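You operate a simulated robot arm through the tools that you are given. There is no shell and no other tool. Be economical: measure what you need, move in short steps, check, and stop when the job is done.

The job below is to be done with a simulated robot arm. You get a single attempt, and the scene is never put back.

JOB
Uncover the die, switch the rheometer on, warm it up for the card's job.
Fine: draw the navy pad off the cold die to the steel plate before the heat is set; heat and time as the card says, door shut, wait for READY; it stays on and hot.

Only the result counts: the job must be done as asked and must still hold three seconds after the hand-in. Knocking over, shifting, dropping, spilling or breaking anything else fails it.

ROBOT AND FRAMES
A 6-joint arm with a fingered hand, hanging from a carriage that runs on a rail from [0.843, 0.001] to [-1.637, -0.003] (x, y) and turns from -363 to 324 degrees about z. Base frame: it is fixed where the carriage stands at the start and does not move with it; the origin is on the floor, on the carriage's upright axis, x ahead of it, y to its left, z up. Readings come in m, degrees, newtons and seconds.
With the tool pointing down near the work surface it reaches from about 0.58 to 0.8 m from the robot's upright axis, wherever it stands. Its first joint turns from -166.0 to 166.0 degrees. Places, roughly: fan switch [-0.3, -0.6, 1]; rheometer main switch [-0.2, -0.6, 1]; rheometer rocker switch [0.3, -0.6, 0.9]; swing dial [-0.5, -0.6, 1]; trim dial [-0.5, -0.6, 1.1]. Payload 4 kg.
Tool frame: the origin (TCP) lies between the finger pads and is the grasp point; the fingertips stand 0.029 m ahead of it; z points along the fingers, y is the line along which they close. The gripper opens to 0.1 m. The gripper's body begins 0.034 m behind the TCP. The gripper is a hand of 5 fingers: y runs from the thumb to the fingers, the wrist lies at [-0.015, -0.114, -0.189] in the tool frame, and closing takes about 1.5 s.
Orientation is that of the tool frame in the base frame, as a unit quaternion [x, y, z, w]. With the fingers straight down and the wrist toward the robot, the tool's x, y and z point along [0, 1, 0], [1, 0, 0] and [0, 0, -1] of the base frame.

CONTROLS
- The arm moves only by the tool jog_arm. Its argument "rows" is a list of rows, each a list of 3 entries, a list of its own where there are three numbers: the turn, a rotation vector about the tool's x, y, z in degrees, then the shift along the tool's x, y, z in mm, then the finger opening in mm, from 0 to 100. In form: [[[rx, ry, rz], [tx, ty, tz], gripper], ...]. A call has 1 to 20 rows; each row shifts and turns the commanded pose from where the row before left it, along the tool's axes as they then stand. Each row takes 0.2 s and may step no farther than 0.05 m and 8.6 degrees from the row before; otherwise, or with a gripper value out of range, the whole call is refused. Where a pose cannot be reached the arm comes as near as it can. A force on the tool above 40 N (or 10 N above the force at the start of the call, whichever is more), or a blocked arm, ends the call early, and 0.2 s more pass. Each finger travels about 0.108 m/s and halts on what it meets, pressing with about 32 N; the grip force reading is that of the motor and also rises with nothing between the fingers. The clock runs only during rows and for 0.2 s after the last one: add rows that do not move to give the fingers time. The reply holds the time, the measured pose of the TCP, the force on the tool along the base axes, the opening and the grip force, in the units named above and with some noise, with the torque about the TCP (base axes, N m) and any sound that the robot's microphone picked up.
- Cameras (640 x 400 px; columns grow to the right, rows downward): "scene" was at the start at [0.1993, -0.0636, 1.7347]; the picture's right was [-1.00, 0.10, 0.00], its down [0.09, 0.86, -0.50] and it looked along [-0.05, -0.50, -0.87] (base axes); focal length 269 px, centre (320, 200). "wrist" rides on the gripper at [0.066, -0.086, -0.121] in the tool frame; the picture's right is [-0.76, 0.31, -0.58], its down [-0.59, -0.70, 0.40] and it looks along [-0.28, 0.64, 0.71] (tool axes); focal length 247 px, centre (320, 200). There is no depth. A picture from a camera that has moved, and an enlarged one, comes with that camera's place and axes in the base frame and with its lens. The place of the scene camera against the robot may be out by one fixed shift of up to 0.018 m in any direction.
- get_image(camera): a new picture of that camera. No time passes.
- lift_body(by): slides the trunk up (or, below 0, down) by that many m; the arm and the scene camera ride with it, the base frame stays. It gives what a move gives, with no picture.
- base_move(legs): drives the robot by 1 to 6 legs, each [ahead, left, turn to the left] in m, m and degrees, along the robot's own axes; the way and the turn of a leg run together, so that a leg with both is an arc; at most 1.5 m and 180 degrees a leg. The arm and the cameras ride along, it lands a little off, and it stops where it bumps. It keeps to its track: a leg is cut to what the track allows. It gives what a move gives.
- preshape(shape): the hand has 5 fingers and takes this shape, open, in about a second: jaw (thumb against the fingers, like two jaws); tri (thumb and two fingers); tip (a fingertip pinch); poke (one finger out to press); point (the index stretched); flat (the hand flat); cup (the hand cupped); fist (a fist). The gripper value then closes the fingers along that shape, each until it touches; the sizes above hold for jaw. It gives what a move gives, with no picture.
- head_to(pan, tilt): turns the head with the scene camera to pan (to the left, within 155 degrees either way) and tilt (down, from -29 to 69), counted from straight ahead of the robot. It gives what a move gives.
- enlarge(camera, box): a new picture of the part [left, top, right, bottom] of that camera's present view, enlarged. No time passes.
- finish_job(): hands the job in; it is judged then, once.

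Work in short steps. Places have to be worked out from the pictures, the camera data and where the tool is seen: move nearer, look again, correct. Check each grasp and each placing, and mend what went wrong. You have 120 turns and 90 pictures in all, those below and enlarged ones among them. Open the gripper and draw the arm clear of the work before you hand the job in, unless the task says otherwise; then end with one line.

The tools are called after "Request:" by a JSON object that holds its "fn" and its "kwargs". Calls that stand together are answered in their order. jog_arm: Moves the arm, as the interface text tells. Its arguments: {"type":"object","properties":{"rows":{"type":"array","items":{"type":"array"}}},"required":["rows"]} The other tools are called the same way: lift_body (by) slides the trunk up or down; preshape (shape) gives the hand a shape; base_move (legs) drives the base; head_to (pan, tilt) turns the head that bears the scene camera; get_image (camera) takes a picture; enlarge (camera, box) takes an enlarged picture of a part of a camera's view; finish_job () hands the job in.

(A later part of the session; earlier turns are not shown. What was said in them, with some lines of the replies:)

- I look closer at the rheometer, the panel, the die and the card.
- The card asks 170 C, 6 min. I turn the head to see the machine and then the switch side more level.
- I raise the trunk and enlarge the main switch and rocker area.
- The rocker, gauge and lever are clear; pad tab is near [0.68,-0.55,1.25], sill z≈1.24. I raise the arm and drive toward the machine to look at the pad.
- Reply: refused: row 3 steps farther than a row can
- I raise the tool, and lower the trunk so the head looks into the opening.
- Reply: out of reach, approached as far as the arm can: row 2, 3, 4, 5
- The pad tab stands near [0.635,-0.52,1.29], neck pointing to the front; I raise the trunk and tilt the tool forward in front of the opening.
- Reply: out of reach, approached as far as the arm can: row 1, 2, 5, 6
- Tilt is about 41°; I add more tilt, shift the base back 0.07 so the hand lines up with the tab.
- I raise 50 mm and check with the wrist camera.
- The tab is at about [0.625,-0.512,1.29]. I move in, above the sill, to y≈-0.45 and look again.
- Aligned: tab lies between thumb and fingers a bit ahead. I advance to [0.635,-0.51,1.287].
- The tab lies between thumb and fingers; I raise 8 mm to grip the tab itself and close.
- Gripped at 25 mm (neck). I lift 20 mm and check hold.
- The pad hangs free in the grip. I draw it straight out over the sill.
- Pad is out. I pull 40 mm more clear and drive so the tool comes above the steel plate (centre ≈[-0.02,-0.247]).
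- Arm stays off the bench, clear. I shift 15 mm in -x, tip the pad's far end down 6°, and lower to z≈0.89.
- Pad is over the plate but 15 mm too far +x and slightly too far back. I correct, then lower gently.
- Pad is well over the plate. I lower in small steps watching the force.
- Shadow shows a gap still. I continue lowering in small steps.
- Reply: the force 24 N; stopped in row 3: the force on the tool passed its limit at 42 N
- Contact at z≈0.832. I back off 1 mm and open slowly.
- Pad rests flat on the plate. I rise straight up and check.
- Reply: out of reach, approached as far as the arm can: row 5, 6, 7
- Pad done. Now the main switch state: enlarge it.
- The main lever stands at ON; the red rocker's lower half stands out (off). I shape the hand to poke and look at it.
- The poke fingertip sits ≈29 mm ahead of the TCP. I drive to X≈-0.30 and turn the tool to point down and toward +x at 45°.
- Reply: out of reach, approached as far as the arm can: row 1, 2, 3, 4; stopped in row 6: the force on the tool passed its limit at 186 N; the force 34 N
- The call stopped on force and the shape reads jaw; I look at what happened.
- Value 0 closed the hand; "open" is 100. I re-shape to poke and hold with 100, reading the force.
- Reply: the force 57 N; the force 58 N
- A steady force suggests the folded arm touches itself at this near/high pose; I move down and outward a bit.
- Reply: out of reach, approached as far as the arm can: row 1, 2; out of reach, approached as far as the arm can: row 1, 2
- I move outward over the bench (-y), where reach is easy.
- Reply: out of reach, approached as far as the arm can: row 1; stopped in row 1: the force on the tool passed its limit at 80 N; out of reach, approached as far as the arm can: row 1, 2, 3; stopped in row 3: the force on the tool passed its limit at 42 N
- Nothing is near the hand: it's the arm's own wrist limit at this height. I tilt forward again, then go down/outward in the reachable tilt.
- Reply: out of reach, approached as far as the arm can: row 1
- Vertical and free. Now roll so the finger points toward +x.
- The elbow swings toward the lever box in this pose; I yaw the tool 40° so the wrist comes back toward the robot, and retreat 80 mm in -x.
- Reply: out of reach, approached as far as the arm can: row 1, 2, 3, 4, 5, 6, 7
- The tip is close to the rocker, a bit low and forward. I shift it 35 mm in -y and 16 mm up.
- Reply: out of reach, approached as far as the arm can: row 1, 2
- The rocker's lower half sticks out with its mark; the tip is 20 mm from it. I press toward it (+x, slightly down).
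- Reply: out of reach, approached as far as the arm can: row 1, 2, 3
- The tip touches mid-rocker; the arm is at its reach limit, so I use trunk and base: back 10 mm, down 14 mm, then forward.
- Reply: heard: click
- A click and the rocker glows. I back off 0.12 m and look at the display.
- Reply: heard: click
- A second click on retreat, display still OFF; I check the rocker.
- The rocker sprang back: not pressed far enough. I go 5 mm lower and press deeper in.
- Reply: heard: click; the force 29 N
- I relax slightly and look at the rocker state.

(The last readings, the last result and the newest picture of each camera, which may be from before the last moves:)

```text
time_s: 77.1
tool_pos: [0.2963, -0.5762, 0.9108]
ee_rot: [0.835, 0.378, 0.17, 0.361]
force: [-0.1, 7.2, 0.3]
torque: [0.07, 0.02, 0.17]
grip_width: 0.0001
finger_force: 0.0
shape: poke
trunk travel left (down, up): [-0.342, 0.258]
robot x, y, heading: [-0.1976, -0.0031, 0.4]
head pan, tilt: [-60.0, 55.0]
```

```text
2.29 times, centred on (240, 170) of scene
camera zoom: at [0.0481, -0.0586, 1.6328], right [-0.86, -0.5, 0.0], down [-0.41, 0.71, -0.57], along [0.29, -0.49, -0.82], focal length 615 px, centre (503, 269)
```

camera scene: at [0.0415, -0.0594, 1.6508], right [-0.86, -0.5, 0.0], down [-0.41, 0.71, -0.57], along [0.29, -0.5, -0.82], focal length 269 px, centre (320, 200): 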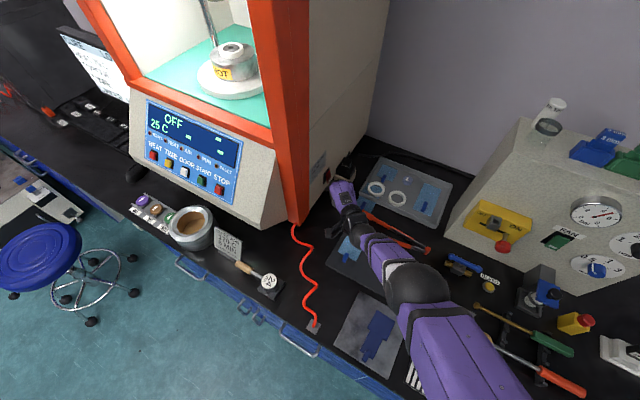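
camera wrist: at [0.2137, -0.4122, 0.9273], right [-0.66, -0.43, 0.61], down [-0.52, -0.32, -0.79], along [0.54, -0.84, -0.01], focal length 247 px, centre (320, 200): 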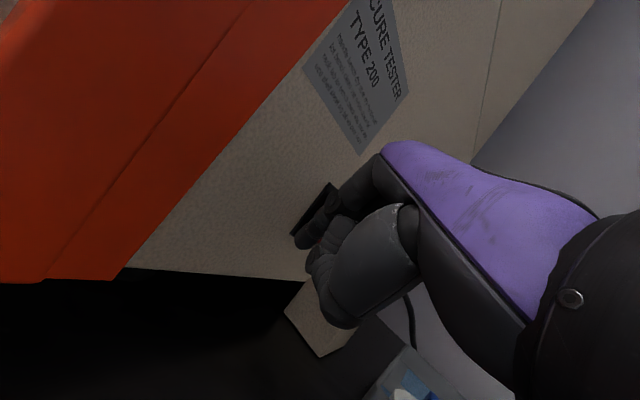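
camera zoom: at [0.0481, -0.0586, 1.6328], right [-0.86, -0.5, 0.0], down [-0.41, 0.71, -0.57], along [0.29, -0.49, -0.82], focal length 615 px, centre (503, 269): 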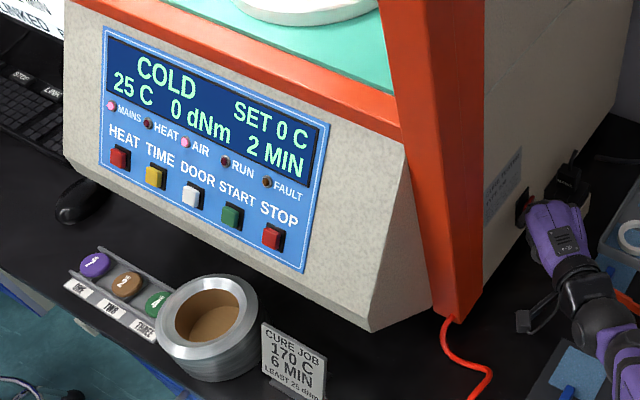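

It's on: COLD, SET 0 C, 2 MIN, MAINS and AIR lit. I withdraw a little with the base and check it stays on.

Request:
{"fn": "base_move", "kwargs": {"legs": [[-0.01, 0, 0]]}}

Request:
{"fn": "lift_body", "kwargs": {"by": -0.006}}

Request:
{"fn": "base_move", "kwargs": {"legs": [[-0.1, 0, 0]]}}

Request:
{"fn": "enlarge", "kwargs": {"camera": "scene", "box": [60, 60, 340, 220]}}

```text
time_s: 77.8
tool_pos: [0.286, -0.5783, 0.9123]
ee_rot: [0.834, 0.379, 0.171, 0.362]
force: [0.7, 0.7, 0.3]
torque: [0.01, 0.01, 0.03]
grip_width: 0.0
finger_force: 0.0
shape: poke
trunk travel left (down, up): [-0.342, 0.258]
robot x, y, heading: [-0.2091, -0.0039, 0.1]
head pan, tilt: [-60.0, 55.0]
```

```text
time_s: 78.4
tool_pos: [0.2861, -0.5786, 0.9061]
ee_rot: [0.834, 0.379, 0.171, 0.362]
force: [0.0, 0.0, -0.3]
torque: [0.03, 0.02, 0.02]
grip_width: 0.0
finger_force: 0.0
shape: poke
trunk travel left (down, up): [-0.336, 0.264]
robot x, y, heading: [-0.2049, -0.0018, 0.4]
head pan, tilt: [-60.0, 55.0]
```

```text
time_s: 79.5
tool_pos: [0.1864, -0.5795, 0.9059]
ee_rot: [0.834, 0.379, 0.171, 0.362]
force: [0.5, 0.6, 0.2]
torque: [0.02, 0.04, 0.02]
grip_width: 0.0001
finger_force: 0.0
shape: poke
trunk travel left (down, up): [-0.336, 0.264]
robot x, y, heading: [-0.3054, -0.0005, 0.4]
head pan, tilt: [-60.0, 55.0]
```

```text
2.29 times, centred on (200, 140) of scene
camera zoom: at [-0.0625, -0.0594, 1.6268], right [-0.86, -0.5, 0.0], down [-0.41, 0.71, -0.57], along [0.29, -0.5, -0.82], focal length 615 px, centre (594, 337)
```

zoom: 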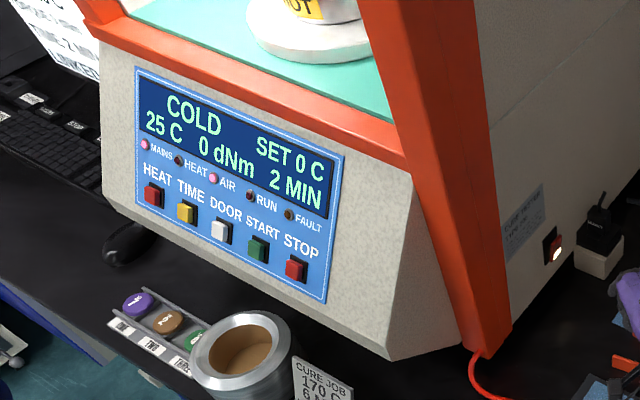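

Rocker stays lit, machine on. I raise the trunk and draw the hand back toward the robot.

Request:
{"fn": "lift_body", "kwargs": {"by": 0.15}}

Request:
{"fn": "jog_arm", "kwargs": {"rows": [[[0, 0, 0], [30.2, -18, -19.1], 100], [[0, 0, 0], [30.2, -18, -19.1], 100], [[0, 0, 0], [30.2, -18, -19.1], 100], [[0, 0, 0], [30.2, -18, -19.1], 100], [[0, 0, 0], [0, 0, 0], 100]]}}

```text
time_s: 81.3
tool_pos: [0.1855, -0.579, 1.056]
ee_rot: [0.834, 0.379, 0.17, 0.362]
force: [-0.1, -0.4, -0.2]
torque: [-0.02, 0.02, 0.0]
grip_width: 0.0
finger_force: 0.1
shape: poke
trunk travel left (down, up): [-0.486, 0.114]
robot x, y, heading: [-0.3039, -0.0022, 0.1]
head pan, tilt: [-60.0, 55.0]
```

```text
time_s: 82.5
tool_pos: [0.1847, -0.4173, 1.0563]
ee_rot: [0.835, 0.378, 0.17, 0.362]
force: [-0.1, 0.0, -0.3]
torque: [0.0, 0.02, 0.03]
grip_width: 0.0
finger_force: 0.0
shape: poke
trunk travel left (down, up): [-0.486, 0.114]
robot x, y, heading: [-0.3051, 0.0006, 0.1]
head pan, tilt: [-60.0, 55.0]
```

Reachable. I rotate directly to the panel-facing tilt (57°, wrist toward -x) while moving +y.

Request:
{"fn": "jog_arm", "kwargs": {"rows": [[[2.4, -3.95, -6.3], [0, 0, 0], 100], [[2.4, -3.95, -6.3], [0, 0, 0], 100], [[2.4, -3.95, -6.3], [0, 0, 0], 100], [[2.4, -3.95, -6.3], [0, 0, 0], 100], [[2.4, -3.95, -6.3], [0, 0, 0], 100], [[2.4, -3.95, -6.3], [0, 0, 0], 100], [[2.4, -3.95, -6.3], [0, 0, 0], 100], [[2.4, -3.95, -6.3], [0, 0, 0], 100], [[2.4, -3.95, -6.3], [0, 0, 0], 100], [[0, 0, 0], [0, 0, 0], 100]]}}

```text
time_s: 84.7
tool_pos: [0.1863, -0.419, 1.0561]
ee_rot: [0.62, 0.622, -0.339, 0.338]
force: [-0.5, -0.1, 0.3]
torque: [-0.02, 0.01, -0.01]
grip_width: 0.0002
finger_force: 0.1
shape: poke
trunk travel left (down, up): [-0.486, 0.114]
robot x, y, heading: [-0.3008, -0.0004, 0.2]
head pan, tilt: [-60.0, 55.0]
```

Request:
{"fn": "jog_arm", "kwargs": {"rows": [[[0, 0, 0], [20.5, 0, -31.9], 100], [[0, 0, 0], [20.5, 0, -31.9], 100], [[0, 0, 0], [20.5, 0, -31.9], 100], [[0, 0, 0], [20.5, 0, -31.9], 100], [[0, 0, 0], [20.5, 0, -31.9], 100], [[0, 0, 0], [0, 0, 0], 100]]}}

```text
time_s: 86.1
tool_pos: [0.1865, -0.2257, 1.0576]
ee_rot: [0.621, 0.621, -0.339, 0.337]
force: [-0.1, 0.6, 1.0]
torque: [-0.01, 0.02, 0.01]
grip_width: 0.0
finger_force: 0.0
shape: poke
trunk travel left (down, up): [-0.486, 0.114]
robot x, y, heading: [-0.3016, -0.0017, -0.0]
head pan, tilt: [-60.0, 55.0]
```

Now I drive to bring the finger in front of HEAT (x≈0.786).

Request:
{"fn": "base_move", "kwargs": {"legs": [[0.595, 0, 0]]}}

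Request:
{"fn": "get_image", "kwargs": {"camera": "wrist"}}

```text
time_s: 89.4
tool_pos: [0.7688, -0.2312, 1.0585]
ee_rot: [0.622, 0.619, -0.341, 0.336]
force: [0.4, 0.2, -0.6]
torque: [0.01, -0.04, 0.01]
grip_width: 0.0
finger_force: 0.1
shape: poke
trunk travel left (down, up): [-0.486, 0.114]
robot x, y, heading: [0.2778, 0.0028, -0.3]
head pan, tilt: [-60.0, 55.0]
```

```text
21 pictures are left
camera wrist: at [0.685, -0.092, 1.068], right [0.31, 0.07, 0.95], down [-0.71, -0.65, 0.28], along [0.63, -0.76, -0.15], focal length 247 px, centre (320, 200)
```

wrist: 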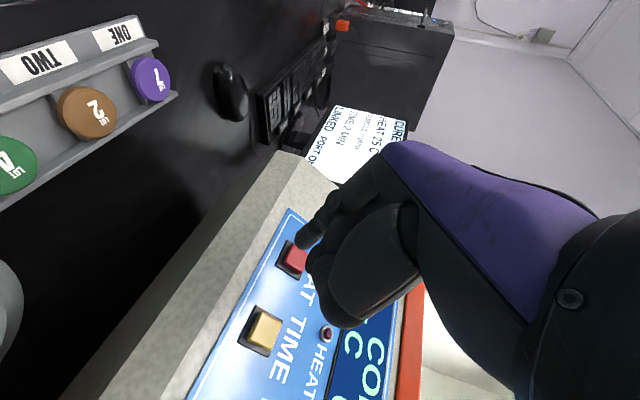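

HEAT at ≈[0.785,-0.315,1.025], TIME at x≈0.723. I align above and go 45 mm in.

Request:
{"fn": "jog_arm", "kwargs": {"rows": [[[0, 0, 0], [-16.8, 16, -10.8], 100], [[0, 0, 0], [0, 0, 25], 100], [[0, 0, 0], [0, 0, 20], 100], [[0, 0, 0], [0, 0, 0], 100]]}}

Request:
{"fn": "enlarge", "kwargs": {"camera": "wrist", "box": [220, 180, 380, 340]}}

```text
time_s: 90.4
tool_pos: [0.7851, -0.268, 1.0533]
ee_rot: [0.623, 0.619, -0.34, 0.336]
force: [1.4, 0.0, -0.3]
torque: [0.0, -0.01, 0.0]
grip_width: 0.0001
finger_force: 0.0
shape: poke
trunk travel left (down, up): [-0.486, 0.114]
robot x, y, heading: [0.2775, 0.0028, -0.2]
head pan, tilt: [-60.0, 55.0]
```

```text
2.50 times, centred on (300, 260) of wrist
camera zoom: at [0.7011, -0.1295, 1.0634], right [0.31, 0.07, 0.95], down [-0.71, -0.65, 0.28], along [0.64, -0.76, -0.15], focal length 617 px, centre (370, 50)
```

zoom: 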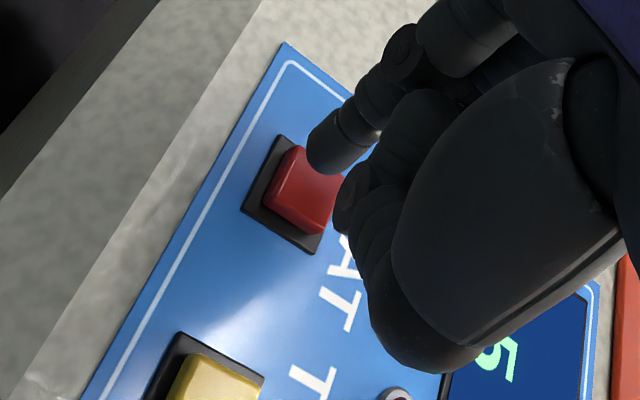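

Tip is lined up with HEAT. I press forward in small rows then withdraw.

Request:
{"fn": "jog_arm", "kwargs": {"rows": [[[0, 0, 0], [-3, 0, 10], 100], [[0, 0, 0], [0, 0, 8], 100], [[0, 0, 0], [0, 0, 5], 100], [[0, 0, 0], [0, 0, 4], 100], [[0, 0, 0], [0, 0, 0], 100]]}}

```text
time_s: 91.6
tool_pos: [0.7855, -0.2902, 1.0412]
ee_rot: [0.623, 0.618, -0.341, 0.337]
force: [-0.8, 7.7, 5.5]
torque: [-0.12, 0.0, -0.03]
grip_width: 0.0
finger_force: 0.0
shape: poke
trunk travel left (down, up): [-0.486, 0.114]
robot x, y, heading: [0.2771, -0.0024, -0.4]
head pan, tilt: [-60.0, 55.0]
heard: click
```

A click. I withdraw 18 mm and read the display.

Request:
{"fn": "jog_arm", "kwargs": {"rows": [[[0, 0, 0], [0, 0, -9], 100], [[0, 0, 0], [0, 0, -9], 100], [[0, 0, 0], [0, 0, 0], 100]]}}

Request:
{"fn": "enlarge", "kwargs": {"camera": "scene", "box": [200, 180, 460, 340]}}

```text
time_s: 92.4
tool_pos: [0.7828, -0.2776, 1.0499]
ee_rot: [0.623, 0.619, -0.341, 0.335]
force: [0.5, -0.4, -0.5]
torque: [-0.01, -0.06, 0.01]
grip_width: 0.0001
finger_force: 0.1
shape: poke
trunk travel left (down, up): [-0.486, 0.114]
robot x, y, heading: [0.2775, 0.0011, -0.1]
head pan, tilt: [-60.0, 55.0]
```

```text
2.46 times, centred on (330, 260) of scene
camera zoom: at [0.5209, -0.0606, 1.7768], right [-0.87, -0.5, 0.0], down [-0.41, 0.71, -0.57], along [0.28, -0.5, -0.82], focal length 662 px, centre (295, 52)
```

zoom: 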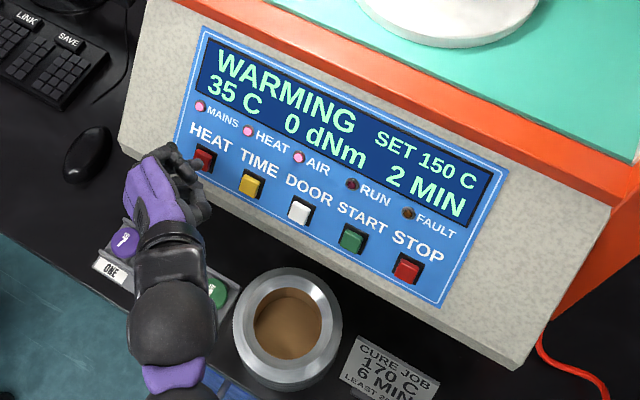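

One press gave SET 150 C. I press again and read.

Request:
{"fn": "jog_arm", "kwargs": {"rows": [[[0, 0, 0], [0, 0, 7], 100], [[0, 0, 0], [0, 0, 6], 100], [[0, 0, 0], [0, 0, 5], 100], [[0, 0, 0], [0, 0, 0], 100], [[0, 0, 0], [0, 0, -9], 100], [[0, 0, 0], [0, 0, -9], 100], [[0, 0, 0], [0, 0, 0], 100]]}}

Request:
{"fn": "enlarge", "kwargs": {"camera": "scene", "box": [200, 180, 460, 340]}}

```text
time_s: 94.0
tool_pos: [0.7833, -0.2764, 1.0518]
ee_rot: [0.623, 0.619, -0.341, 0.336]
force: [0.9, 0.0, -0.5]
torque: [0.02, 0.01, 0.0]
grip_width: 0.0002
finger_force: 0.0
shape: poke
trunk travel left (down, up): [-0.486, 0.114]
robot x, y, heading: [0.2775, 0.0001, -0.2]
head pan, tilt: [-60.0, 55.0]
heard: click
```

```text
2.46 times, centred on (330, 260) of scene
camera zoom: at [0.5209, -0.0606, 1.7768], right [-0.87, -0.5, 0.0], down [-0.41, 0.71, -0.57], along [0.28, -0.5, -0.82], focal length 662 px, centre (295, 52)
```

zoom: 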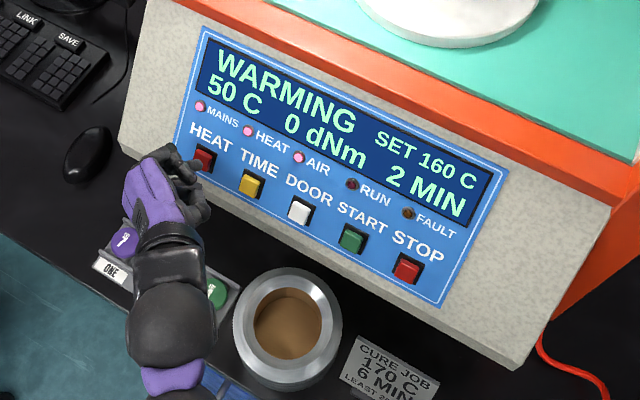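

160 now; one more press for 170, then I withdraw and move the base -0.063 to TIME.

Request:
{"fn": "jog_arm", "kwargs": {"rows": [[[0, 0, 0], [0, 0, 7], 100], [[0, 0, 0], [0, 0, 6], 100], [[0, 0, 0], [0, 0, 5], 100], [[0, 0, 0], [0, 0, 0], 100], [[0, 0, 0], [0, 0, -9], 100], [[0, 0, 0], [0, 0, -9], 100], [[0, 0, 0], [0, 0, -10], 100], [[0, 0, 0], [0, 0, 0], 100]]}}

Request:
{"fn": "jog_arm", "kwargs": {"rows": [[[0, 0, 0], [0, -31, 0], 100], [[0, 0, 0], [0, -31, 0], 100], [[0, 0, 0], [0, 0, 0], 100]]}}

Request:
{"fn": "enlarge", "kwargs": {"camera": "scene", "box": [200, 180, 460, 340]}}

Request:
{"fn": "enlarge", "kwargs": {"camera": "wrist", "box": [220, 180, 380, 340]}}

```text
time_s: 95.8
tool_pos: [0.7842, -0.2677, 1.0567]
ee_rot: [0.623, 0.618, -0.341, 0.336]
force: [0.3, -0.3, -0.4]
torque: [0.03, -0.01, 0.04]
grip_width: 0.0
finger_force: 0.1
shape: poke
trunk travel left (down, up): [-0.486, 0.114]
robot x, y, heading: [0.283, 0.0, -0.4]
head pan, tilt: [-60.0, 55.0]
heard: click
```

```text
time_s: 96.6
tool_pos: [0.7216, -0.2669, 1.0579]
ee_rot: [0.623, 0.619, -0.341, 0.336]
force: [-0.4, -0.5, 0.1]
torque: [0.02, 0.01, -0.04]
grip_width: 0.0
finger_force: 0.1
shape: poke
trunk travel left (down, up): [-0.486, 0.114]
robot x, y, heading: [0.2766, 0.0033, -0.3]
head pan, tilt: [-60.0, 55.0]
```

```text
2.46 times, centred on (330, 260) of scene
camera zoom: at [0.5208, -0.0605, 1.7768], right [-0.87, -0.5, 0.0], down [-0.41, 0.71, -0.57], along [0.28, -0.5, -0.82], focal length 662 px, centre (295, 52)
```

zoom: 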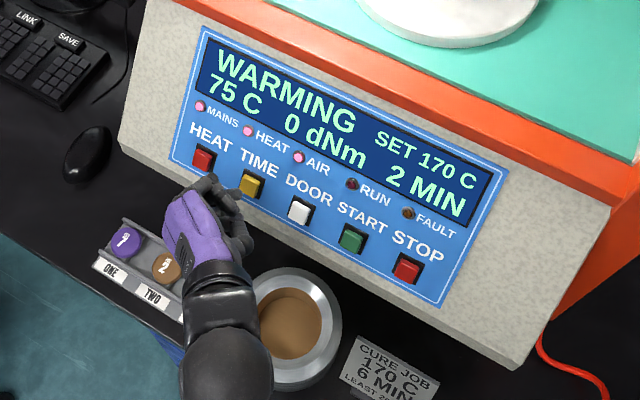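

```text
2.50 times, centred on (300, 260) of wrist
camera zoom: at [0.6386, -0.129, 1.0673], right [0.31, 0.07, 0.95], down [-0.71, -0.65, 0.28], along [0.63, -0.76, -0.15], focal length 617 px, centre (370, 50)
```

zoom: 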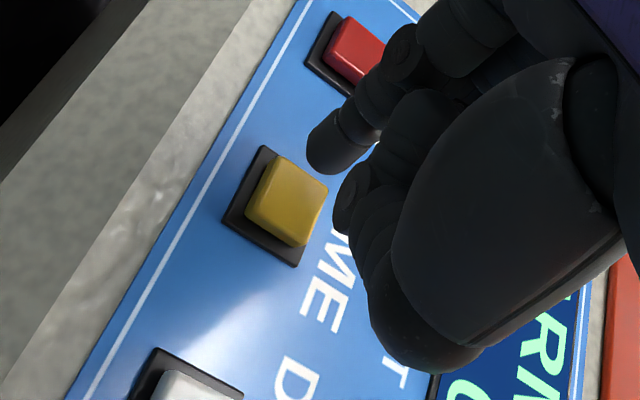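

SET 170 C. Finger nearly on TIME; small correction and one press.

Request:
{"fn": "jog_arm", "kwargs": {"rows": [[[0, 0, 0], [2, -4, 10], 100], [[0, 0, 0], [0, 0, 8], 100], [[0, 0, 0], [0, 0, 6], 100], [[0, 0, 0], [0, 0, 5], 100], [[0, 0, 0], [0, 0, 0], 100]]}}

Request:
{"fn": "jog_arm", "kwargs": {"rows": [[[0, 0, 0], [0, 0, -9], 100], [[0, 0, 0], [0, 0, -9], 100], [[0, 0, 0], [0, 0, 0], 100]]}}

Request:
{"fn": "enlarge", "kwargs": {"camera": "scene", "box": [200, 180, 460, 340]}}

```text
time_s: 97.8
tool_pos: [0.7191, -0.2898, 1.0401]
ee_rot: [0.623, 0.619, -0.34, 0.336]
force: [-0.6, 7.4, 4.7]
torque: [-0.09, -0.03, 0.02]
grip_width: 0.0
finger_force: 0.1
shape: poke
trunk travel left (down, up): [-0.486, 0.114]
robot x, y, heading: [0.2838, -0.0019, -0.5]
head pan, tilt: [-60.0, 55.0]
heard: click
```

```text
time_s: 98.6
tool_pos: [0.7193, -0.2767, 1.0491]
ee_rot: [0.623, 0.619, -0.341, 0.336]
force: [-0.9, 0.5, -0.1]
torque: [0.02, -0.01, -0.02]
grip_width: 0.0
finger_force: 0.1
shape: poke
trunk travel left (down, up): [-0.486, 0.114]
robot x, y, heading: [0.2765, -0.0003, -0.3]
head pan, tilt: [-60.0, 55.0]
```

```text
2.46 times, centred on (330, 260) of scene
camera zoom: at [0.5209, -0.0606, 1.7768], right [-0.87, -0.5, 0.0], down [-0.41, 0.71, -0.57], along [0.28, -0.5, -0.82], focal length 662 px, centre (295, 52)
```

zoom: 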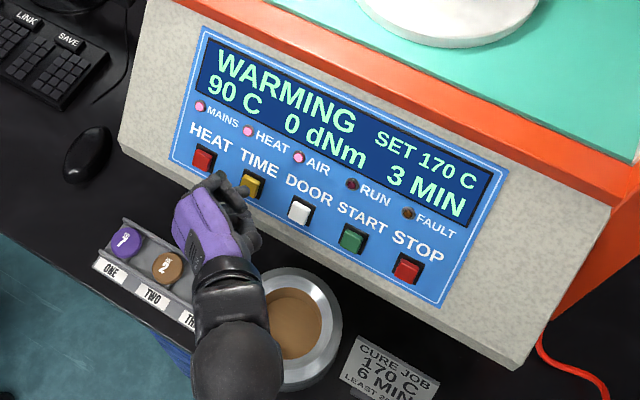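

3 MIN. Two more presses, then read.

Request:
{"fn": "jog_arm", "kwargs": {"rows": [[[0, 0, 0], [0, 0, 7], 100], [[0, 0, 0], [0, 0, 6], 100], [[0, 0, 0], [0, 0, 5], 100], [[0, 0, 0], [0, 0, 0], 100], [[0, 0, 0], [0, 0, -9], 100], [[0, 0, 0], [0, 0, -9], 100], [[0, 0, 0], [0, 0, 0], 100]]}}

Request:
{"fn": "jog_arm", "kwargs": {"rows": [[[0, 0, 0], [0, 0, 7], 100], [[0, 0, 0], [0, 0, 6], 100], [[0, 0, 0], [0, 0, 5], 100], [[0, 0, 0], [0, 0, 0], 100], [[0, 0, 0], [0, 0, -9], 100], [[0, 0, 0], [0, 0, -9], 100], [[0, 0, 0], [0, 0, 0], 100]]}}

Request:
{"fn": "enlarge", "kwargs": {"camera": "scene", "box": [200, 180, 460, 340]}}

```text
time_s: 100.2
tool_pos: [0.7169, -0.2767, 1.0499]
ee_rot: [0.623, 0.619, -0.341, 0.336]
force: [-0.4, 0.1, 0.8]
torque: [-0.03, -0.03, 0.01]
grip_width: 0.0001
finger_force: 0.0
shape: poke
trunk travel left (down, up): [-0.486, 0.114]
robot x, y, heading: [0.2787, 0.0002, -0.2]
head pan, tilt: [-60.0, 55.0]
heard: click
```

```text
time_s: 101.8
tool_pos: [0.7177, -0.2752, 1.0475]
ee_rot: [0.623, 0.619, -0.342, 0.336]
force: [-0.1, 1.0, -0.2]
torque: [0.04, -0.04, 0.0]
grip_width: 0.0001
finger_force: 0.1
shape: poke
trunk travel left (down, up): [-0.486, 0.114]
robot x, y, heading: [0.2784, 0.0028, -0.4]
head pan, tilt: [-60.0, 55.0]
heard: click
```

```text
2.46 times, centred on (330, 260) of scene
camera zoom: at [0.5209, -0.0606, 1.7768], right [-0.87, -0.5, 0.0], down [-0.41, 0.71, -0.57], along [0.28, -0.5, -0.82], focal length 662 px, centre (295, 52)
```

zoom: 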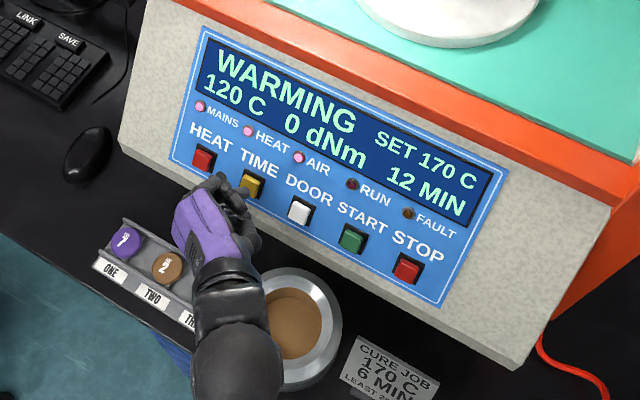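

It went to 12 (past 6). It should cycle; I press once and read.

Request:
{"fn": "jog_arm", "kwargs": {"rows": [[[0, 0, 0], [0, 0, 7], 100], [[0, 0, 0], [0, 0, 6], 100], [[0, 0, 0], [0, 0, 5], 100], [[0, 0, 0], [0, 0, 0], 100], [[0, 0, 0], [0, 0, -9], 100], [[0, 0, 0], [0, 0, -9], 100], [[0, 0, 0], [0, 0, 0], 100]]}}

Request:
{"fn": "enlarge", "kwargs": {"camera": "scene", "box": [200, 180, 460, 340]}}

```text
time_s: 103.4
tool_pos: [0.7181, -0.2755, 1.0494]
ee_rot: [0.623, 0.618, -0.341, 0.336]
force: [-0.8, 0.3, 0.7]
torque: [0.01, 0.01, 0.0]
grip_width: 0.0001
finger_force: 0.0
shape: poke
trunk travel left (down, up): [-0.486, 0.114]
robot x, y, heading: [0.2748, -0.0001, -0.4]
head pan, tilt: [-60.0, 55.0]
heard: click
```

```text
2.46 times, centred on (330, 260) of scene
camera zoom: at [0.5209, -0.0606, 1.7768], right [-0.87, -0.5, 0.0], down [-0.41, 0.71, -0.57], along [0.28, -0.5, -0.82], focal length 662 px, centre (295, 52)
```

zoom: 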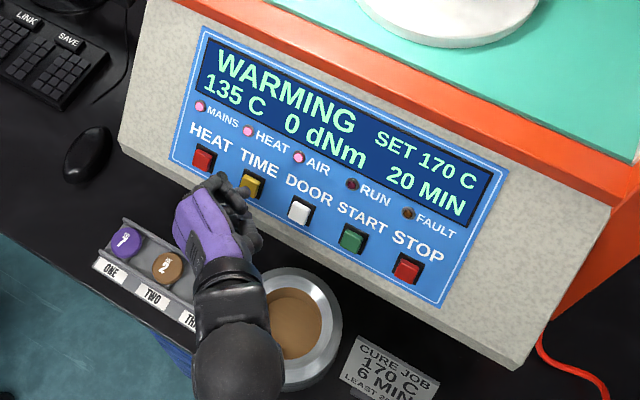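

Request:
{"fn": "jog_arm", "kwargs": {"rows": [[[0, 0, 0], [0, 0, 7], 100], [[0, 0, 0], [0, 0, 6], 100], [[0, 0, 0], [0, 0, 5], 100], [[0, 0, 0], [0, 0, 0], 100], [[0, 0, 0], [0, 0, -9], 100], [[0, 0, 0], [0, 0, -9], 100], [[0, 0, 0], [0, 0, 0], 100]]}}

Request:
{"fn": "enlarge", "kwargs": {"camera": "scene", "box": [200, 180, 460, 340]}}

```text
time_s: 105.0
tool_pos: [0.7173, -0.2777, 1.05]
ee_rot: [0.623, 0.619, -0.341, 0.335]
force: [-0.9, 1.0, 0.0]
torque: [0.0, -0.03, 0.01]
grip_width: 0.0001
finger_force: 0.2
shape: poke
trunk travel left (down, up): [-0.486, 0.114]
robot x, y, heading: [0.282, 0.0012, -0.1]
head pan, tilt: [-60.0, 55.0]
heard: click
```

```text
2.46 times, centred on (330, 260) of scene
camera zoom: at [0.5209, -0.0606, 1.7768], right [-0.87, -0.5, 0.0], down [-0.41, 0.71, -0.57], along [0.28, -0.5, -0.82], focal length 662 px, centre (295, 52)
```

zoom: 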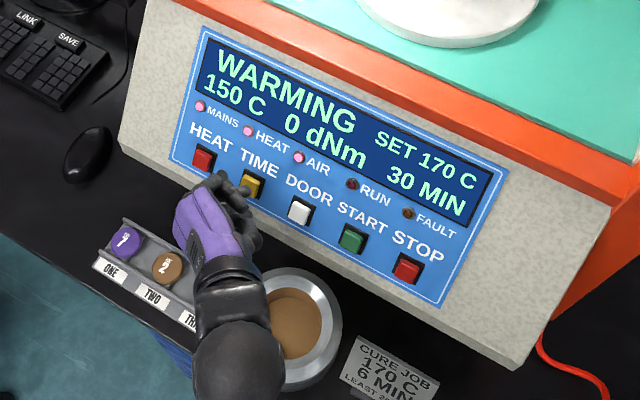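

Request:
{"fn": "jog_arm", "kwargs": {"rows": [[[0, 0, 0], [0, 0, 7], 100], [[0, 0, 0], [0, 0, 6], 100], [[0, 0, 0], [0, 0, 5], 100], [[0, 0, 0], [0, 0, 0], 100], [[0, 0, 0], [0, 0, -9], 100], [[0, 0, 0], [0, 0, -9], 100], [[0, 0, 0], [0, 0, 0], 100]]}}

Request:
{"fn": "enlarge", "kwargs": {"camera": "scene", "box": [200, 180, 460, 340]}}

```text
time_s: 106.6
tool_pos: [0.7187, -0.2773, 1.0483]
ee_rot: [0.623, 0.618, -0.341, 0.336]
force: [0.1, -0.2, 0.3]
torque: [0.01, 0.0, 0.03]
grip_width: 0.0
finger_force: 0.1
shape: poke
trunk travel left (down, up): [-0.486, 0.114]
robot x, y, heading: [0.2791, -0.0013, -0.5]
head pan, tilt: [-60.0, 55.0]
heard: click
```

```text
2.46 times, centred on (330, 260) of scene
camera zoom: at [0.5209, -0.0606, 1.7768], right [-0.87, -0.5, 0.0], down [-0.41, 0.71, -0.57], along [0.28, -0.5, -0.82], focal length 662 px, centre (295, 52)
```

zoom: 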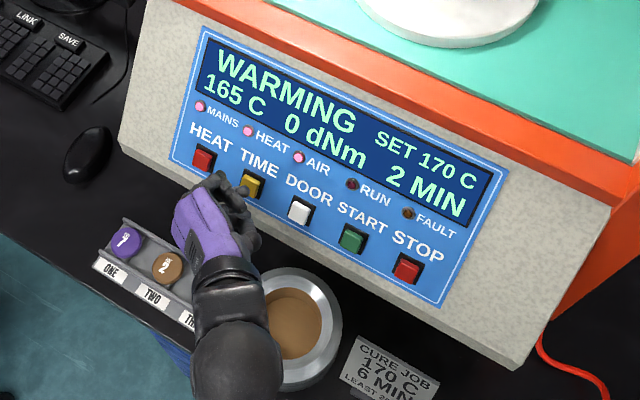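

Back at 2; two presses give 6 (2→3→6). Then on to the DOOR button.

Request:
{"fn": "jog_arm", "kwargs": {"rows": [[[0, 0, 0], [0, 0, 7], 100], [[0, 0, 0], [0, 0, 6], 100], [[0, 0, 0], [0, 0, 5], 100], [[0, 0, 0], [0, 0, 0], 100], [[0, 0, 0], [0, 0, -9], 100], [[0, 0, 0], [0, 0, -9], 100], [[0, 0, 0], [0, 0, 0], 100]]}}

Request:
{"fn": "jog_arm", "kwargs": {"rows": [[[0, 0, 0], [0, 0, 7], 100], [[0, 0, 0], [0, 0, 6], 100], [[0, 0, 0], [0, 0, 5], 100], [[0, 0, 0], [0, 0, 0], 100], [[0, 0, 0], [0, 0, -9], 100], [[0, 0, 0], [0, 0, -9], 100], [[0, 0, 0], [0, 0, -8], 100], [[0, 0, 0], [0, 0, 0], 100]]}}

Request:
{"fn": "jog_arm", "kwargs": {"rows": [[[0, 0, 0], [0, -31, 0], 100], [[0, 0, 0], [0, -32, 0], 100], [[0, 0, 0], [0, 0, 0], 100]]}}

Request:
{"fn": "enlarge", "kwargs": {"camera": "scene", "box": [200, 180, 460, 340]}}

Request:
{"fn": "enlarge", "kwargs": {"camera": "wrist", "box": [220, 180, 380, 340]}}

```text
time_s: 108.2
tool_pos: [0.7167, -0.2766, 1.049]
ee_rot: [0.623, 0.619, -0.341, 0.336]
force: [-0.6, 0.4, 0.4]
torque: [0.01, 0.02, 0.0]
grip_width: 0.0001
finger_force: 0.1
shape: poke
trunk travel left (down, up): [-0.486, 0.114]
robot x, y, heading: [0.2806, -0.0001, -0.4]
head pan, tilt: [-60.0, 55.0]
heard: click
```

```text
time_s: 110.0
tool_pos: [0.7173, -0.2696, 1.0541]
ee_rot: [0.623, 0.619, -0.341, 0.336]
force: [-0.5, 0.3, -0.1]
torque: [-0.01, -0.01, -0.04]
grip_width: 0.0
finger_force: 0.1
shape: poke
trunk travel left (down, up): [-0.486, 0.114]
robot x, y, heading: [0.2783, 0.0004, -0.3]
head pan, tilt: [-60.0, 55.0]
heard: click
```

```text
time_s: 110.8
tool_pos: [0.655, -0.2691, 1.0533]
ee_rot: [0.623, 0.618, -0.341, 0.337]
force: [0.3, -0.6, 0.2]
torque: [0.03, -0.02, -0.04]
grip_width: 0.0002
finger_force: 0.0
shape: poke
trunk travel left (down, up): [-0.486, 0.114]
robot x, y, heading: [0.2803, 0.0001, -0.4]
head pan, tilt: [-60.0, 55.0]
```

```text
2.46 times, centred on (330, 260) of scene
camera zoom: at [0.5208, -0.0605, 1.7768], right [-0.87, -0.5, 0.0], down [-0.41, 0.71, -0.57], along [0.28, -0.5, -0.82], focal length 662 px, centre (295, 52)
```

zoom: 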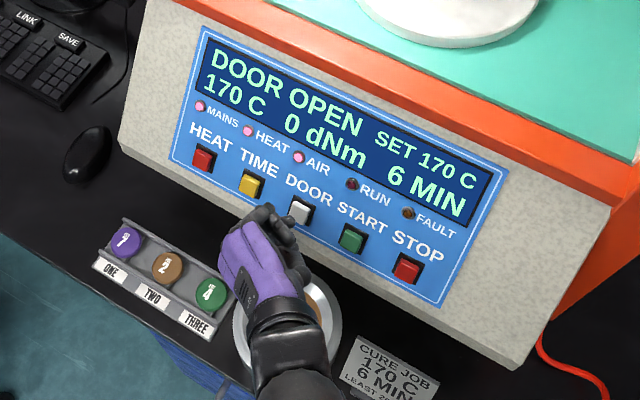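

```text
2.50 times, centred on (300, 260) of wrist
camera zoom: at [0.5706, -0.1314, 1.0636], right [0.31, 0.07, 0.95], down [-0.71, -0.65, 0.28], along [0.64, -0.76, -0.15], focal length 617 px, centre (370, 50)
```

zoom: 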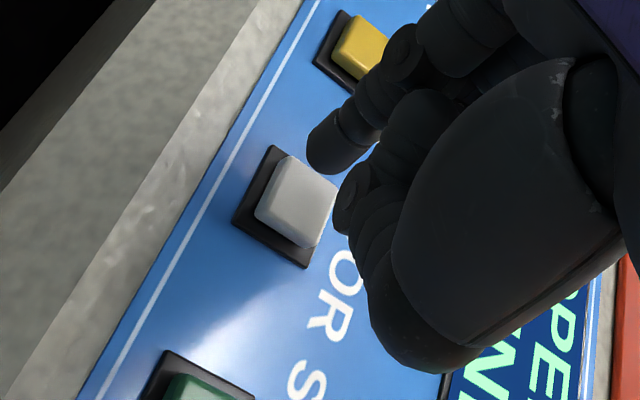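

6 MIN, 170 C, DOOR OPEN. I press DOOR and withdraw at once.

Request:
{"fn": "jog_arm", "kwargs": {"rows": [[[0, 0, 0], [0, -3, 10], 100], [[0, 0, 0], [0, 0, 8], 100], [[0, 0, 0], [0, 0, 6], 100], [[0, 0, 0], [0, 0, 4], 100], [[0, 0, 0], [0, 0, 0], 100], [[0, 0, 0], [0, 0, -9], 100], [[0, 0, 0], [0, 0, -9], 100], [[0, 0, 0], [0, 0, -12], 100], [[0, 0, 0], [0, 0, 0], 100]]}}

Request:
{"fn": "jog_arm", "kwargs": {"rows": [[[0, 0, 0], [0, 0, 0], 100], [[0, 0, 0], [0, 0, 0], 100], [[0, 0, 0], [0, 0, 0], 100], [[0, 0, 0], [0, 0, 0], 100], [[0, 0, 0], [0, 0, 0], 100], [[0, 0, 0], [0, 0, 0], 100], [[0, 0, 0], [0, 0, 0], 100], [[0, 0, 0], [0, 0, 0], 100], [[0, 0, 0], [0, 0, 0], 100], [[0, 0, 0], [0, 0, 0], 100]]}}

Request:
{"fn": "get_image", "kwargs": {"camera": "scene"}}

```text
time_s: 112.8
tool_pos: [0.6521, -0.2681, 1.0557]
ee_rot: [0.624, 0.618, -0.341, 0.336]
force: [0.1, 0.6, 0.9]
torque: [0.01, -0.01, 0.0]
grip_width: 0.0001
finger_force: 0.1
shape: poke
trunk travel left (down, up): [-0.486, 0.114]
robot x, y, heading: [0.2789, -0.0012, -0.6]
head pan, tilt: [-60.0, 55.0]
heard: click
```

```text
time_s: 115.0
tool_pos: [0.6528, -0.2675, 1.0544]
ee_rot: [0.623, 0.619, -0.34, 0.336]
force: [0.1, 0.0, -0.6]
torque: [0.01, 0.02, 0.03]
grip_width: 0.0002
finger_force: 0.1
shape: poke
trunk travel left (down, up): [-0.486, 0.114]
robot x, y, heading: [0.2831, -0.0005, -0.5]
head pan, tilt: [-60.0, 55.0]
```

```text
8 pictures are left
camera scene: at [0.5209, -0.0606, 1.7768], right [-0.87, -0.5, 0.0], down [-0.41, 0.71, -0.57], along [0.28, -0.5, -0.82], focal length 269 px, centre (320, 200)
```

scene: 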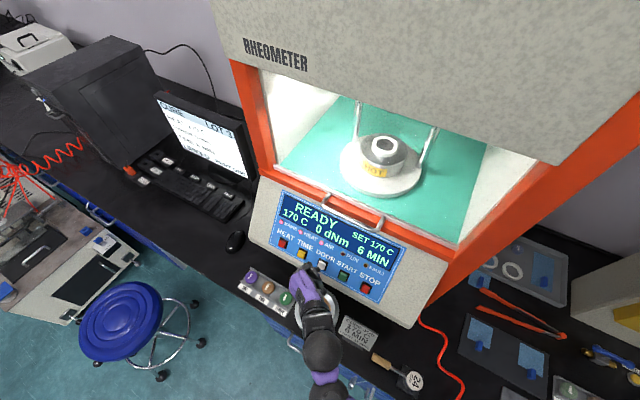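

READY, 170 C, 6 MIN, door down. I draw the arm clear and open the hand.

Request:
{"fn": "jog_arm", "kwargs": {"rows": [[[0, 0, 0], [10.8, 0, -16.8], 100], [[0, 0, 0], [10.8, 0, -16.8], 100], [[0, 0, 0], [0, 0, 0], 100]]}}

Request:
{"fn": "base_move", "kwargs": {"legs": [[-0.4, 0, 0]]}}

Request:
{"fn": "lift_body", "kwargs": {"by": 0.1}}

Request:
{"fn": "preshape", "kwargs": {"shape": "jaw"}}

Request:
{"fn": "get_image", "kwargs": {"camera": "scene"}}

Request:
{"fn": "enlarge", "kwargs": {"camera": "scene", "box": [60, 40, 340, 240]}}

```text
time_s: 115.8
tool_pos: [0.6528, -0.2281, 1.0552]
ee_rot: [0.623, 0.619, -0.34, 0.336]
force: [0.0, -0.8, -0.1]
torque: [0.03, 0.01, -0.02]
grip_width: 0.0003
finger_force: 0.0
shape: poke
trunk travel left (down, up): [-0.486, 0.114]
robot x, y, heading: [0.2765, 0.0026, -0.4]
head pan, tilt: [-60.0, 55.0]
```

```text
time_s: 118.3
tool_pos: [0.2508, -0.2275, 1.0551]
ee_rot: [0.622, 0.62, -0.339, 0.337]
force: [-0.1, 0.4, 0.5]
torque: [0.01, 0.02, 0.03]
grip_width: 0.0
finger_force: 0.0
shape: poke
trunk travel left (down, up): [-0.486, 0.114]
robot x, y, heading: [-0.1259, -0.003, -0.2]
head pan, tilt: [-60.0, 55.0]
```

```text
time_s: 119.7
tool_pos: [0.251, -0.2265, 1.1548]
ee_rot: [0.622, 0.62, -0.34, 0.337]
force: [0.0, -0.3, -0.3]
torque: [-0.01, -0.01, 0.02]
grip_width: 0.0
finger_force: 0.0
shape: poke
trunk travel left (down, up): [-0.586, 0.014]
robot x, y, heading: [-0.1231, -0.0044, 0.2]
head pan, tilt: [-60.0, 55.0]
```

```text
time_s: 120.6
tool_pos: [0.2512, -0.2271, 1.1555]
ee_rot: [0.621, 0.62, -0.341, 0.337]
force: [-0.6, -0.4, -0.1]
torque: [-0.04, -0.01, 0.0]
grip_width: 0.0997
finger_force: 0.1
shape: jaw
trunk travel left (down, up): [-0.586, 0.014]
robot x, y, heading: [-0.1225, -0.0008, 0.1]
head pan, tilt: [-60.0, 55.0]
```

```text
7 pictures are left
camera scene: at [0.1186, -0.0601, 1.8768], right [-0.87, -0.5, 0.0], down [-0.41, 0.71, -0.57], along [0.29, -0.5, -0.82], focal length 269 px, centre (320, 200)
```

scene: 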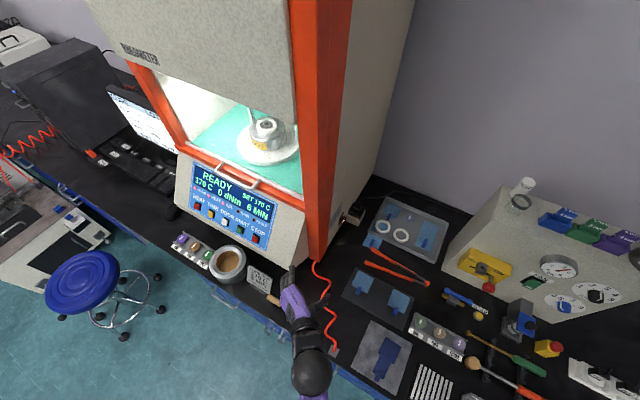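

```text
2.00 times, centred on (200, 140) of scene
camera zoom: at [0.1186, -0.0601, 1.8768], right [-0.87, -0.5, 0.0], down [-0.41, 0.71, -0.57], along [0.29, -0.5, -0.82], focal length 538 px, centre (560, 320)
```

zoom: 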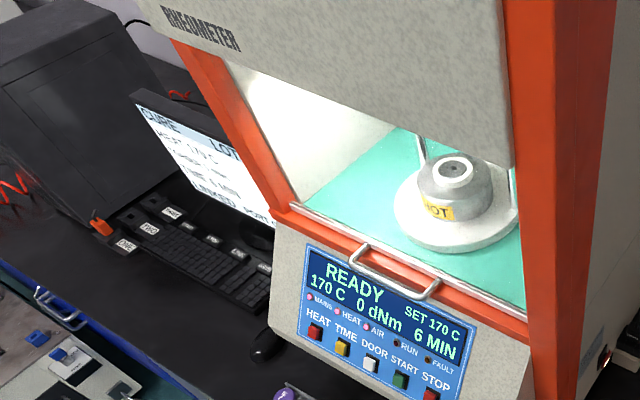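

Everything holds: READY at 170 C, 6 MIN, the glass door down, the pad on the steel plate, nothing else disturbed, the arm clear and open. I hand in.

Request:
{"fn": "finish_job", "kwargs": {}}

```text
The job is handed in.
```

The navy pad is off the die and on the steel plate, and the rheometer is on at READY with 170 C, 6 MIN and the door shut; the job is handed in.
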